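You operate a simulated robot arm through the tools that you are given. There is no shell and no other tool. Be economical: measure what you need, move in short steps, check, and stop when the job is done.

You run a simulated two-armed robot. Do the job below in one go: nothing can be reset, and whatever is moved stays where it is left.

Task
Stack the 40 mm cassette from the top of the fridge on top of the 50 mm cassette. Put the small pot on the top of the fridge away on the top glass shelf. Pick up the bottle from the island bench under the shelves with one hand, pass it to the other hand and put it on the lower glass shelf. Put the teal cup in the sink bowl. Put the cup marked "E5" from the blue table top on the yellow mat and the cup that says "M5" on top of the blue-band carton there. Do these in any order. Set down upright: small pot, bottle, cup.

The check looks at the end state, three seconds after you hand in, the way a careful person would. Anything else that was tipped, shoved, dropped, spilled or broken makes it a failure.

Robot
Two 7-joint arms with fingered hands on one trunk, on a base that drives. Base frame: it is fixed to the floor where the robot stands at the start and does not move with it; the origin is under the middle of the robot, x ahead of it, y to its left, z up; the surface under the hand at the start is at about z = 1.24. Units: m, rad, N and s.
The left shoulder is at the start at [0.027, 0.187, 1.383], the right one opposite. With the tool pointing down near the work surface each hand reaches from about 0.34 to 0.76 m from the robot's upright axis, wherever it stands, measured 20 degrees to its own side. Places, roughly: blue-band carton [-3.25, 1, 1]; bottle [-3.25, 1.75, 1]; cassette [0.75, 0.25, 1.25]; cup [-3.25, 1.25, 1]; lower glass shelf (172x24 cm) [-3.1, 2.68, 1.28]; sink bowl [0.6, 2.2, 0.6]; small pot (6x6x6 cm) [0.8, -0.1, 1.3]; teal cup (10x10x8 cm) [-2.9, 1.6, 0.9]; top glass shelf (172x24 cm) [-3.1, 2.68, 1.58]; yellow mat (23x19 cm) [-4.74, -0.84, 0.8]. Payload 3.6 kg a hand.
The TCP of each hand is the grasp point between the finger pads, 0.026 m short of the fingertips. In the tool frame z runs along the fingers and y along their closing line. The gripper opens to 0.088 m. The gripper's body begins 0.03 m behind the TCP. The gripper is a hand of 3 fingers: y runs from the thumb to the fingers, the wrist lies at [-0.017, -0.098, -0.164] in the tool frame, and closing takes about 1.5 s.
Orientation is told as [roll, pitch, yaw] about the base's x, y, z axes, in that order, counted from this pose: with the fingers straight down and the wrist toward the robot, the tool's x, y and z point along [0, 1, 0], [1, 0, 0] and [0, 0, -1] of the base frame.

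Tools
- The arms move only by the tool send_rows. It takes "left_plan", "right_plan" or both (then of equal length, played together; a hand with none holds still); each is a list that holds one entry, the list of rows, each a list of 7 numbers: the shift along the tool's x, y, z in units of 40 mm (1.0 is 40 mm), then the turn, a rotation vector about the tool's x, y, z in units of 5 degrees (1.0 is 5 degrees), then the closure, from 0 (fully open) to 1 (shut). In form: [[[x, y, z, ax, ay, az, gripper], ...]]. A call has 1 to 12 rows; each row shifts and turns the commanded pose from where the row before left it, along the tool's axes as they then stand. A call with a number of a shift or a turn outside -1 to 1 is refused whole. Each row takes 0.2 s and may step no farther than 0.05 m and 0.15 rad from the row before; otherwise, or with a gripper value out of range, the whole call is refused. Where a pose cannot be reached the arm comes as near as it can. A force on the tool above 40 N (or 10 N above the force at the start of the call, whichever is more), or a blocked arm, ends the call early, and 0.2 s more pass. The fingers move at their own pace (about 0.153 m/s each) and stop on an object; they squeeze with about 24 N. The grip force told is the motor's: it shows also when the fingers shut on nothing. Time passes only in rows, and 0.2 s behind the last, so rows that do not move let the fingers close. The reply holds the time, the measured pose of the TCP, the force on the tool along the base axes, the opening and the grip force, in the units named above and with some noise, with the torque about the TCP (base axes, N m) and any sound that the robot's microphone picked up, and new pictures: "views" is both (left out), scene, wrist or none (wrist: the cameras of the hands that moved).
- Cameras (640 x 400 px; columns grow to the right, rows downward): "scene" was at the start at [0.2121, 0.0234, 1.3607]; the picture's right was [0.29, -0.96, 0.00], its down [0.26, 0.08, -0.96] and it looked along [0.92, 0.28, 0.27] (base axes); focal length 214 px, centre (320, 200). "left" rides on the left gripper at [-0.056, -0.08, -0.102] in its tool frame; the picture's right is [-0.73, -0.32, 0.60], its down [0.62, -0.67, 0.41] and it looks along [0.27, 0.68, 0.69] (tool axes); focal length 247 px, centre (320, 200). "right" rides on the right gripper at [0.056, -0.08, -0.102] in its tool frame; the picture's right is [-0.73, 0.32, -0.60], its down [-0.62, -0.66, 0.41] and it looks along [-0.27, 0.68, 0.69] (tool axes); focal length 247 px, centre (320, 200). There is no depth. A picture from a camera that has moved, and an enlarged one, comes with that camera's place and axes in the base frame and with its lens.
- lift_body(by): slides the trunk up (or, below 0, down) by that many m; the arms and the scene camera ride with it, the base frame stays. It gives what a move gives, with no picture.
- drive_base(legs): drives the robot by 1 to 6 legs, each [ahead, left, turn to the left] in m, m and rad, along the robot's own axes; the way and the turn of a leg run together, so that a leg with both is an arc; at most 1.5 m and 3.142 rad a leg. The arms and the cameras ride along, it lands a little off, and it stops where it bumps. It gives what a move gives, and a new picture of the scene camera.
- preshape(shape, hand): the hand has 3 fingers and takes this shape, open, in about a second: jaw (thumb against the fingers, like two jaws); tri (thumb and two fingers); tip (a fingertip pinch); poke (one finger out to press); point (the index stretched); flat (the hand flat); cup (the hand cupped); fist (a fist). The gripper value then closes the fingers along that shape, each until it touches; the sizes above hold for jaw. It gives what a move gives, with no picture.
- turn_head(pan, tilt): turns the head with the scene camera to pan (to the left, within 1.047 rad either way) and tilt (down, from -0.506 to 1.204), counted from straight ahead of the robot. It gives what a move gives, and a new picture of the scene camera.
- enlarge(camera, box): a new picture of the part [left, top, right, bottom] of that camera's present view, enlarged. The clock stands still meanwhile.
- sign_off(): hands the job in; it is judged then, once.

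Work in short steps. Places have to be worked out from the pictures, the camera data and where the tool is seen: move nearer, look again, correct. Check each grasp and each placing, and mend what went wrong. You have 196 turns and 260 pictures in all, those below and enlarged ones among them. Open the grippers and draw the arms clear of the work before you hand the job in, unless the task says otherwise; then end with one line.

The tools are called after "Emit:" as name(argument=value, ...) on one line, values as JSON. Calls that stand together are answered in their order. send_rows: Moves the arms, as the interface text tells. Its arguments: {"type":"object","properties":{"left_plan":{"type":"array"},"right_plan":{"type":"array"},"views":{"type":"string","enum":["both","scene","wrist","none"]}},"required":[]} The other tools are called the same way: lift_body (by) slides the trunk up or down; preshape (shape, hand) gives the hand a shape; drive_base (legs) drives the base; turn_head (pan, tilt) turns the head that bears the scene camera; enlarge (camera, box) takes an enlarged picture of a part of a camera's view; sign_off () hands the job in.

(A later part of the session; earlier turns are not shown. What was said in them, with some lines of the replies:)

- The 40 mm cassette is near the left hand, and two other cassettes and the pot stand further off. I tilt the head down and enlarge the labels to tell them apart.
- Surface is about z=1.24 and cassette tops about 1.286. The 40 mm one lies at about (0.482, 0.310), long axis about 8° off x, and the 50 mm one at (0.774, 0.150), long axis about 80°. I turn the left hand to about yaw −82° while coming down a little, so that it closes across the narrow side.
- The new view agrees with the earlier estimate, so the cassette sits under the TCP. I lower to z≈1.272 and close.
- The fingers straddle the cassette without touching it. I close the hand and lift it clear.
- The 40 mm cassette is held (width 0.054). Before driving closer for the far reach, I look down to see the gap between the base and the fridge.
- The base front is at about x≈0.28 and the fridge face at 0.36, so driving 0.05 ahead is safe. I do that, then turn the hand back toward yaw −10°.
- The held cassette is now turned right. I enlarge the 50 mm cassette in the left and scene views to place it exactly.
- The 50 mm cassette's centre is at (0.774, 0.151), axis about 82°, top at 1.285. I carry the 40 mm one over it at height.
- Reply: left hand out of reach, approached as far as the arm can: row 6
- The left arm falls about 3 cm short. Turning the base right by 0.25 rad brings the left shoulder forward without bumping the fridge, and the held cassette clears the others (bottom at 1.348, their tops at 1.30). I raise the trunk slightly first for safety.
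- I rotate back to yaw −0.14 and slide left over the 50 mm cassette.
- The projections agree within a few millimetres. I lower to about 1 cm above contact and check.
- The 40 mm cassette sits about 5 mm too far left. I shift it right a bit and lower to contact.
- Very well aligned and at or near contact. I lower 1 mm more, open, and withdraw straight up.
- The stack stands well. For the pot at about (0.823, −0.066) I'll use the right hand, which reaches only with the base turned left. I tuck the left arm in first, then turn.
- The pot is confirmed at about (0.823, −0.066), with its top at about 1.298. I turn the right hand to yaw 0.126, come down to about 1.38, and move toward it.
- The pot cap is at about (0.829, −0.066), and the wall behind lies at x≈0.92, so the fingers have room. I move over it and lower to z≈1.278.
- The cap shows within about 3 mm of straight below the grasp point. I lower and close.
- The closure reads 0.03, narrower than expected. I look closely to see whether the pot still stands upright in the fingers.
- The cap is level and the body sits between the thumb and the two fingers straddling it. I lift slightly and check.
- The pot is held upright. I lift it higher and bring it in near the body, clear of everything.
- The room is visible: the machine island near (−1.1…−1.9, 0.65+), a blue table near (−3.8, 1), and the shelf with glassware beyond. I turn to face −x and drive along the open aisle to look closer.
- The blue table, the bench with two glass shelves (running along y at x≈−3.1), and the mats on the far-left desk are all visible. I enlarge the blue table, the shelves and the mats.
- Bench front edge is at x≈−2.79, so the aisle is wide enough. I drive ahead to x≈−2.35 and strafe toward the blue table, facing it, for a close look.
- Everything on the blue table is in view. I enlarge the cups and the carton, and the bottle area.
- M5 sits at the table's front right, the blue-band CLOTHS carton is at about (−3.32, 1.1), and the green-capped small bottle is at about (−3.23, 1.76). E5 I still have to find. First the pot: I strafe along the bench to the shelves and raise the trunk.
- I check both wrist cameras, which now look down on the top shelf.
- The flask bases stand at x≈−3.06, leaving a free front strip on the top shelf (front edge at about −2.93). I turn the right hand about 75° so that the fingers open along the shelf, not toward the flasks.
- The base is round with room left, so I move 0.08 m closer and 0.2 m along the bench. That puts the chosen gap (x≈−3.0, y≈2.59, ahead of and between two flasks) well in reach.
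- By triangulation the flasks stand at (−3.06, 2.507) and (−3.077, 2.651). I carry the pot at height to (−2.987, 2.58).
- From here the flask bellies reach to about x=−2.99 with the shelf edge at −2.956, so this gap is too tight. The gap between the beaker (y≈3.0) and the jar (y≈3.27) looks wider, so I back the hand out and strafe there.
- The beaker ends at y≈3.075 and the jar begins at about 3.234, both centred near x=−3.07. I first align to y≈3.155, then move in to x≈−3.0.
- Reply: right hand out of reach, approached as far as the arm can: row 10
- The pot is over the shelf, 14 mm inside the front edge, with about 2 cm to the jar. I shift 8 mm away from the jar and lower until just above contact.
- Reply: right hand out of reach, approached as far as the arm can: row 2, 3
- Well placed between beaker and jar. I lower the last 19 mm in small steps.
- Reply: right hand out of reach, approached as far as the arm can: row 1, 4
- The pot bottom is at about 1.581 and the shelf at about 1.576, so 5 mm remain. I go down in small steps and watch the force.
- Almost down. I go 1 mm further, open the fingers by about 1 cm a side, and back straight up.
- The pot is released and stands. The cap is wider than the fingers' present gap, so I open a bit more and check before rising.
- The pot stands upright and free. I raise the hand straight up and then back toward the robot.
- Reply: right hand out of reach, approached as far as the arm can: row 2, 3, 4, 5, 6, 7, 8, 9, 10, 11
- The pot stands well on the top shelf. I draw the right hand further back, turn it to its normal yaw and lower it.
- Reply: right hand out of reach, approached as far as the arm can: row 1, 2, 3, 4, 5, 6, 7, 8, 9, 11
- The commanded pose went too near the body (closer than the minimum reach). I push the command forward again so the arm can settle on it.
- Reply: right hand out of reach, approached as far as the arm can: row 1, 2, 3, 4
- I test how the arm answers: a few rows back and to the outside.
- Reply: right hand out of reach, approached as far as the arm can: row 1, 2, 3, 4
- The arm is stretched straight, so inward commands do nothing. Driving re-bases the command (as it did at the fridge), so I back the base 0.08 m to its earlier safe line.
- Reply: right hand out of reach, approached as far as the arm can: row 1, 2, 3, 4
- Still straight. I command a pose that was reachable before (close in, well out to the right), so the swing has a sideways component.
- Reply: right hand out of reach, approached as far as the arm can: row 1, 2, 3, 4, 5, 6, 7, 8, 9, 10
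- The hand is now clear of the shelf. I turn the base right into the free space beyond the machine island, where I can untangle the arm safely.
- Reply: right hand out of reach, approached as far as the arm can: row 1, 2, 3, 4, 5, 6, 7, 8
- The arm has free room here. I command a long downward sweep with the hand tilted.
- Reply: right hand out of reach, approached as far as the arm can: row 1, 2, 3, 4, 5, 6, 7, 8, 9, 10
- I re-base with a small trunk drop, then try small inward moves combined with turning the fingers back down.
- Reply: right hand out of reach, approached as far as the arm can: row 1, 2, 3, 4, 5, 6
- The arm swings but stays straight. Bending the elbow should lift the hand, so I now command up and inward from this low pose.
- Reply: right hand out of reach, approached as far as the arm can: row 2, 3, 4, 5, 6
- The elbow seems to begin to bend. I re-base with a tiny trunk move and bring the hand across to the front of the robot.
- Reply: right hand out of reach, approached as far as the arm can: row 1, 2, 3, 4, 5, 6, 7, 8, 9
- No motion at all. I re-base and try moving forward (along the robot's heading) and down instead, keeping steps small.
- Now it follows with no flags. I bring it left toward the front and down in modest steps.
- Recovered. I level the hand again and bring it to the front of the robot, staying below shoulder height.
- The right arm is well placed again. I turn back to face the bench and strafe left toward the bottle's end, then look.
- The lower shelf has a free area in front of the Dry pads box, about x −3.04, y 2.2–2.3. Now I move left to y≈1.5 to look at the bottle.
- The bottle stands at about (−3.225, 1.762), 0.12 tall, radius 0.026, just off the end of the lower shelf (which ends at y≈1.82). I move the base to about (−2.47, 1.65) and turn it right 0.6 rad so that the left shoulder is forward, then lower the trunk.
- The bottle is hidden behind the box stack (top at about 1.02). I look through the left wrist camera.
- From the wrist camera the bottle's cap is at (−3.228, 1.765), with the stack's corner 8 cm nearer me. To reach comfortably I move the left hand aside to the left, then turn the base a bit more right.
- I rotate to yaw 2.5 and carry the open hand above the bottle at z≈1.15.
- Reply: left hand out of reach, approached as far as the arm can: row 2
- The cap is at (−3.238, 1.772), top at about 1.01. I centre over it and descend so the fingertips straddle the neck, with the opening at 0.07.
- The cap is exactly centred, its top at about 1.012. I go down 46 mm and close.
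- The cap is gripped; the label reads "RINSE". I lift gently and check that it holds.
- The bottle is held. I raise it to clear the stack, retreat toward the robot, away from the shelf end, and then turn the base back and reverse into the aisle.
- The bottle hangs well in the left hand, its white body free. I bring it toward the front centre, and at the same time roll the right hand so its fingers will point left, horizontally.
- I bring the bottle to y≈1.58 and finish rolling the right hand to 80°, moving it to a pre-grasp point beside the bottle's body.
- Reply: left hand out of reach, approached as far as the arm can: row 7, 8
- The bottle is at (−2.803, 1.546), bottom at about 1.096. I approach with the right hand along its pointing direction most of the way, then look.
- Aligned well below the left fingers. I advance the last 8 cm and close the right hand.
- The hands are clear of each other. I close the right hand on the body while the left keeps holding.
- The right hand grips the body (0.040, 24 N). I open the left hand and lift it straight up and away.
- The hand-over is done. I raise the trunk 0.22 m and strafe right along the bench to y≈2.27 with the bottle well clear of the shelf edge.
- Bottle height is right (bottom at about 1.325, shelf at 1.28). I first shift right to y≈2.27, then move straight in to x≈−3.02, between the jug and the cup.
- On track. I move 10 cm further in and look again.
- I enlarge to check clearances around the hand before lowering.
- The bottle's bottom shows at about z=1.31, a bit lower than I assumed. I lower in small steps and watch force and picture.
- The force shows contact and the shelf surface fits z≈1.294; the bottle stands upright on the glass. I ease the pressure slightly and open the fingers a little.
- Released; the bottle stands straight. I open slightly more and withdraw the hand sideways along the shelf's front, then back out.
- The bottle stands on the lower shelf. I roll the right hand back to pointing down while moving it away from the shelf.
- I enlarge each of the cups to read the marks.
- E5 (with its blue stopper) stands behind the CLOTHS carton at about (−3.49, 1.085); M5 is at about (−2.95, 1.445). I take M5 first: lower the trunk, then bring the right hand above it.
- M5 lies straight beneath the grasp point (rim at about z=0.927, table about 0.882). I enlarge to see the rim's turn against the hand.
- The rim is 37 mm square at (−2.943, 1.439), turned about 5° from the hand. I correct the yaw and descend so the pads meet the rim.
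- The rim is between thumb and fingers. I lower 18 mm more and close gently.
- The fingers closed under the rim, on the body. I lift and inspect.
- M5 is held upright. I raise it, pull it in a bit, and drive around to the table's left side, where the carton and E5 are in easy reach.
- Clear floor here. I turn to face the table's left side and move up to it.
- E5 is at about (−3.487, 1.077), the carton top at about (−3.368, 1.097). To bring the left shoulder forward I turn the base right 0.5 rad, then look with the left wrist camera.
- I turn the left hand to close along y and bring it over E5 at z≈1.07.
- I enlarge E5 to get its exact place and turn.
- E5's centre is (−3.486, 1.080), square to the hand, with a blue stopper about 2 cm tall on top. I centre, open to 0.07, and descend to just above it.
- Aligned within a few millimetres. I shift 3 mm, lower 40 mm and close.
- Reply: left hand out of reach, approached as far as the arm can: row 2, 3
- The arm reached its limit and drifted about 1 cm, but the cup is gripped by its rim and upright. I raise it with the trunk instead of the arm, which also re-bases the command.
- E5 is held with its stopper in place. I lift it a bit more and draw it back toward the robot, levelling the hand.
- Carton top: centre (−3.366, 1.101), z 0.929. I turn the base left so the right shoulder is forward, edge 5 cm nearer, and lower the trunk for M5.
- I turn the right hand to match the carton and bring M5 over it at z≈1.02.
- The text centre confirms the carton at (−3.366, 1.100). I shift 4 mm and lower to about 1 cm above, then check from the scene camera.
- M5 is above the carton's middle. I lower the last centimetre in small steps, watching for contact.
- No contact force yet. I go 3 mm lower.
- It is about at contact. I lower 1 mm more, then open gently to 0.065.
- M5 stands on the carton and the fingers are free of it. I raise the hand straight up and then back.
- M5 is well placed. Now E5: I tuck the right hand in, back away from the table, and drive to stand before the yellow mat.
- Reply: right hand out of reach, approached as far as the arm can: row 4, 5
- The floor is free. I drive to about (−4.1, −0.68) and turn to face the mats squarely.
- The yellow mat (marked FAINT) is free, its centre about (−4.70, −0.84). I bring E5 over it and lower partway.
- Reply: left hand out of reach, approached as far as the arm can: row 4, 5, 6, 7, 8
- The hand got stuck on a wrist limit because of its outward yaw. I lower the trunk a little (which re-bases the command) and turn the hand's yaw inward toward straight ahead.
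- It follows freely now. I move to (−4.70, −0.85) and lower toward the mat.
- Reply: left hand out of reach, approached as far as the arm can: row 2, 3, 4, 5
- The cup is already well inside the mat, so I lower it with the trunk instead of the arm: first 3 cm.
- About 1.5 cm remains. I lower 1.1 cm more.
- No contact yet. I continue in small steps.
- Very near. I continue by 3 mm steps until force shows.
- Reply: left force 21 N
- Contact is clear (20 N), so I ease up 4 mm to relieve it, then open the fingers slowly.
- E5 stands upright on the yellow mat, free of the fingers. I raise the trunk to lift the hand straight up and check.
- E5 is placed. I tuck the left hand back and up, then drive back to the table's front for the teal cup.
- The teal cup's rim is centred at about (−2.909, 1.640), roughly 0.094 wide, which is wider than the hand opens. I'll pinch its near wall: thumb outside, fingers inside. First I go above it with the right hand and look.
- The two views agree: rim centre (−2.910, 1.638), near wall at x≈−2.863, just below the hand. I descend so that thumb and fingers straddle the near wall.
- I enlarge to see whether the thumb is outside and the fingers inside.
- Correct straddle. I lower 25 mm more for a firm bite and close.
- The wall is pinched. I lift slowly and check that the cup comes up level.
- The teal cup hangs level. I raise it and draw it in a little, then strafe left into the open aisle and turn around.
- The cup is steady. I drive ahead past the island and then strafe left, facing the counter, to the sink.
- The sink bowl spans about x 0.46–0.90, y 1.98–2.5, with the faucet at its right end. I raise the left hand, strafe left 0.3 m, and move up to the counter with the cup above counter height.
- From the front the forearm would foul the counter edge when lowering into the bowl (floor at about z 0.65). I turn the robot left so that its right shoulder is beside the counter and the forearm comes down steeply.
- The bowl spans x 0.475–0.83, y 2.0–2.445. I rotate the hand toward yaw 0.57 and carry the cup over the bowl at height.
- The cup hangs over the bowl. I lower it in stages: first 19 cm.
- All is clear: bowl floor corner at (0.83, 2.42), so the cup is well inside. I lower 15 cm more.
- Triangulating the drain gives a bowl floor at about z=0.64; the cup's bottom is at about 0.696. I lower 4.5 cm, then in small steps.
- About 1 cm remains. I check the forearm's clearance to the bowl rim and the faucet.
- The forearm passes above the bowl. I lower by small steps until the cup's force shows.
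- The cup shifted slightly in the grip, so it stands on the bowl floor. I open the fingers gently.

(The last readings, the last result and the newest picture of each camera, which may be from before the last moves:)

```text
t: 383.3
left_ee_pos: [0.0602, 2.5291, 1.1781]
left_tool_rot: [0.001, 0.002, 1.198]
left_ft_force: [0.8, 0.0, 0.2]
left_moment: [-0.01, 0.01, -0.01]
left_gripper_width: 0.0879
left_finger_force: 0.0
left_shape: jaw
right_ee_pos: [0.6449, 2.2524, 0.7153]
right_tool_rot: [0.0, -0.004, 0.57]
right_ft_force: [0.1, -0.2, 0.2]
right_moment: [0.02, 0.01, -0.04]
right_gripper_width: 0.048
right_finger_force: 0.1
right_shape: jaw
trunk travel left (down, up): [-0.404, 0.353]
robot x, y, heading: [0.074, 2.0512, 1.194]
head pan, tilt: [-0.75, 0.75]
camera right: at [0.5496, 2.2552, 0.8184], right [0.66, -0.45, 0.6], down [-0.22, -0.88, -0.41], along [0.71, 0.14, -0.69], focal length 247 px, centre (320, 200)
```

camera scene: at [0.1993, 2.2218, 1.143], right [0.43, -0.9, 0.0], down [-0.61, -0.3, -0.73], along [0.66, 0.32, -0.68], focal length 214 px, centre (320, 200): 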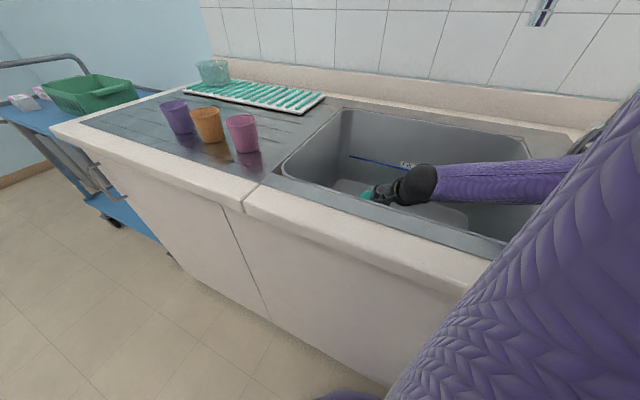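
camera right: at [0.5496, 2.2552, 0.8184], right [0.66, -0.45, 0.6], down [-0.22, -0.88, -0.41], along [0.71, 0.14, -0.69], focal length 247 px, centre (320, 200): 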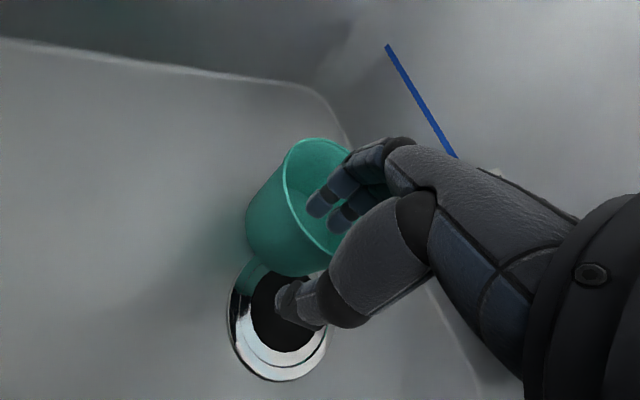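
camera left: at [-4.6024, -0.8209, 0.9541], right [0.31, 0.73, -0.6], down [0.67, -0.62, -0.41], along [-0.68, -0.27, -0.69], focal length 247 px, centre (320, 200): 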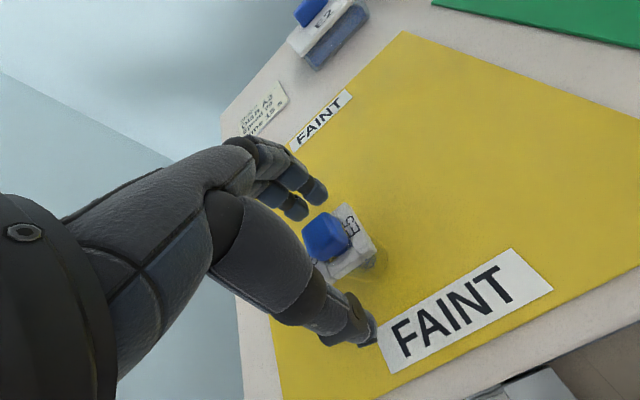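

The cup stands upright in the bowl, free of the fingers. I raise the hand straight up out of the bowl.

Emit:
send_rows(right_plan=[[[0, 0, -0.4, 0, 0, 0, 0.45], [0, 0, -0.6, 0, 0, 0, 0.45], [0, 0, -0.8, 0, 0, 0, 0.45], [0, 0, -0.9, 0, 0, 0, 0.4], [0, 0, -0.9, 0, 0, 0, 0.3], [0, 0, -0.9, 0, 0, 0, 0.2], [0, 0, -0.9, 0, 0, 0, 0], [0, 0, -0.9, 0, 0, 0, 0], [0, 0, -0.9, 0, 0, 0, 0], [0, 0, -0.9, 0, 0, 0, 0], [0, 0, -0.9, 0, 0, 0, 0]]], views="both")

```text
t: 385.7
left_ee_pos: [0.0601, 2.5295, 1.1787]
left_tool_rot: [-0.001, 0.003, 1.198]
left_ft_force: [0.8, 0.8, -0.1]
left_moment: [-0.02, -0.01, 0.02]
left_gripper_width: 0.0877
left_finger_force: 0.1
left_shape: jaw
right_ee_pos: [0.6438, 2.2535, 1.0758]
right_tool_rot: [-0.001, -0.002, 0.575]
right_ft_force: [0.2, -0.1, 0.3]
right_moment: [-0.02, -0.02, 0.02]
right_gripper_width: 0.0875
right_finger_force: 0.0
right_shape: jaw
trunk travel left (down, up): [-0.404, 0.353]
robot x, y, heading: [0.0708, 2.0509, 1.201]
head pan, tilt: [-0.75, 0.75]
camera scene: at [0.1993, 2.222, 1.1429], right [0.43, -0.9, 0.0], down [-0.61, -0.3, -0.73], along [0.66, 0.32, -0.68], focal length 214 px, centre (320, 200)
camera right: at [0.5473, 2.2563, 1.1781], right [0.66, -0.45, 0.6], down [-0.22, -0.88, -0.41], along [0.71, 0.14, -0.69], focal length 247 px, centre (320, 200)
```

scene: 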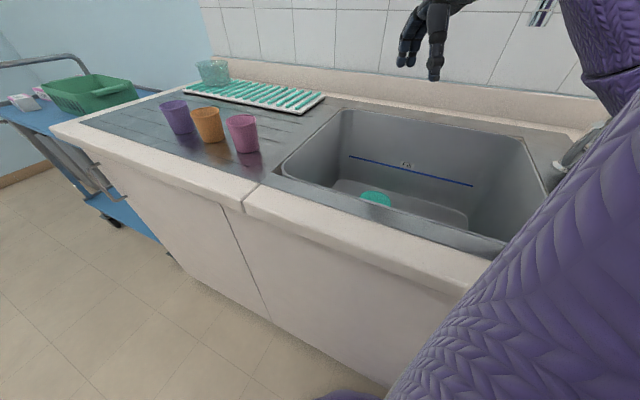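
right: 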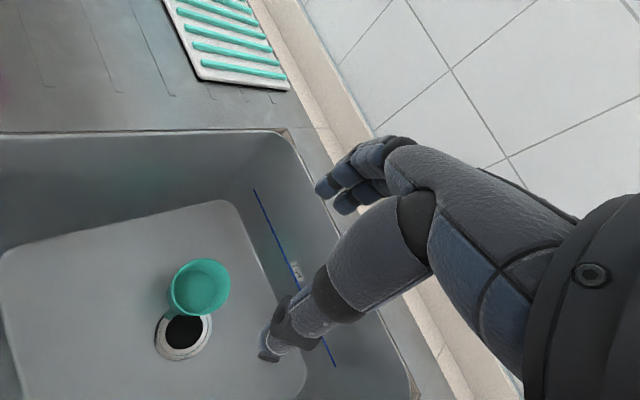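

The teal cup stands upright in the sink bowl. I raise the trunk and move the robot away from the counter so both arms are clear.

Emit:
lift_body(by=0.12)

Emit:
drive_base(legs=[[0, 0.5, 0]])

```text
t: 387.2
left_ee_pos: [0.062, 2.5293, 1.2983]
left_tool_rot: [0.002, 0.004, 1.199]
left_ft_force: [0.7, 0.8, 0.3]
left_moment: [0.03, 0.01, 0.01]
left_gripper_width: 0.0877
left_finger_force: 0.0
left_shape: jaw
right_ee_pos: [0.6453, 2.251, 1.1956]
right_tool_rot: [-0.003, -0.003, 0.57]
right_ft_force: [-0.8, 0.5, -0.2]
right_moment: [0.02, 0.01, -0.02]
right_gripper_width: 0.0876
right_finger_force: 0.0
right_shape: jaw
trunk travel left (down, up): [-0.524, 0.233]
robot x, y, heading: [0.0757, 2.0524, 1.198]
head pan, tilt: [-0.75, 0.75]
```

```text
t: 390.2
left_ee_pos: [-0.4124, 2.7132, 1.2967]
left_tool_rot: [0.0, 0.004, 1.204]
left_ft_force: [0.1, -0.4, 0.4]
left_moment: [0.01, -0.01, -0.01]
left_gripper_width: 0.0877
left_finger_force: 0.0
left_shape: jaw
right_ee_pos: [0.1723, 2.4354, 1.1958]
right_tool_rot: [-0.001, -0.004, 0.572]
right_ft_force: [0.1, 0.1, 0.7]
right_moment: [-0.01, -0.01, -0.01]
right_gripper_width: 0.0878
right_finger_force: 0.0
right_shape: jaw
trunk travel left (down, up): [-0.524, 0.233]
robot x, y, heading: [-0.4011, 2.2379, 1.197]
head pan, tilt: [-0.75, 0.75]
camera scene: at [-0.2765, 2.3973, 1.2685], right [0.43, -0.9, 0.0], down [-0.61, -0.3, -0.73], along [0.66, 0.32, -0.68], focal length 214 px, centre (320, 200)
```

scene: 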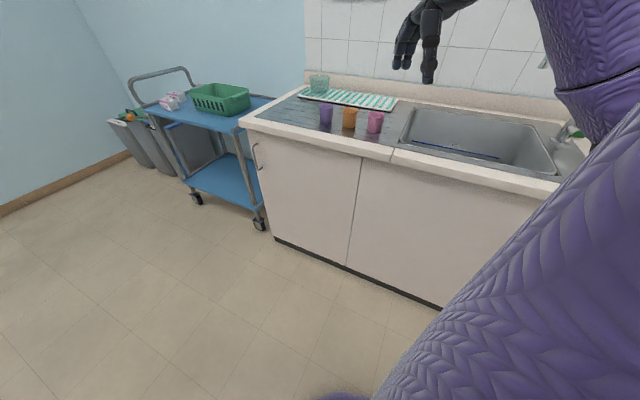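

Each item was checked after it was placed, both grippers are open, and the arms are clear. I hand in.

Emit:
sign_off()

```text
The job is handed in.
```

All six items are where you asked, and I checked each one in the camera as I let go of it: the 40 mm cassette is on the 50 mm one, the pot is on the top glass shelf, and the bottle was passed between hands and is on the lower glass shelf. The teal cup is in the sink bowl, E5 is on the yellow mat and M5 is on the blue-band carton.
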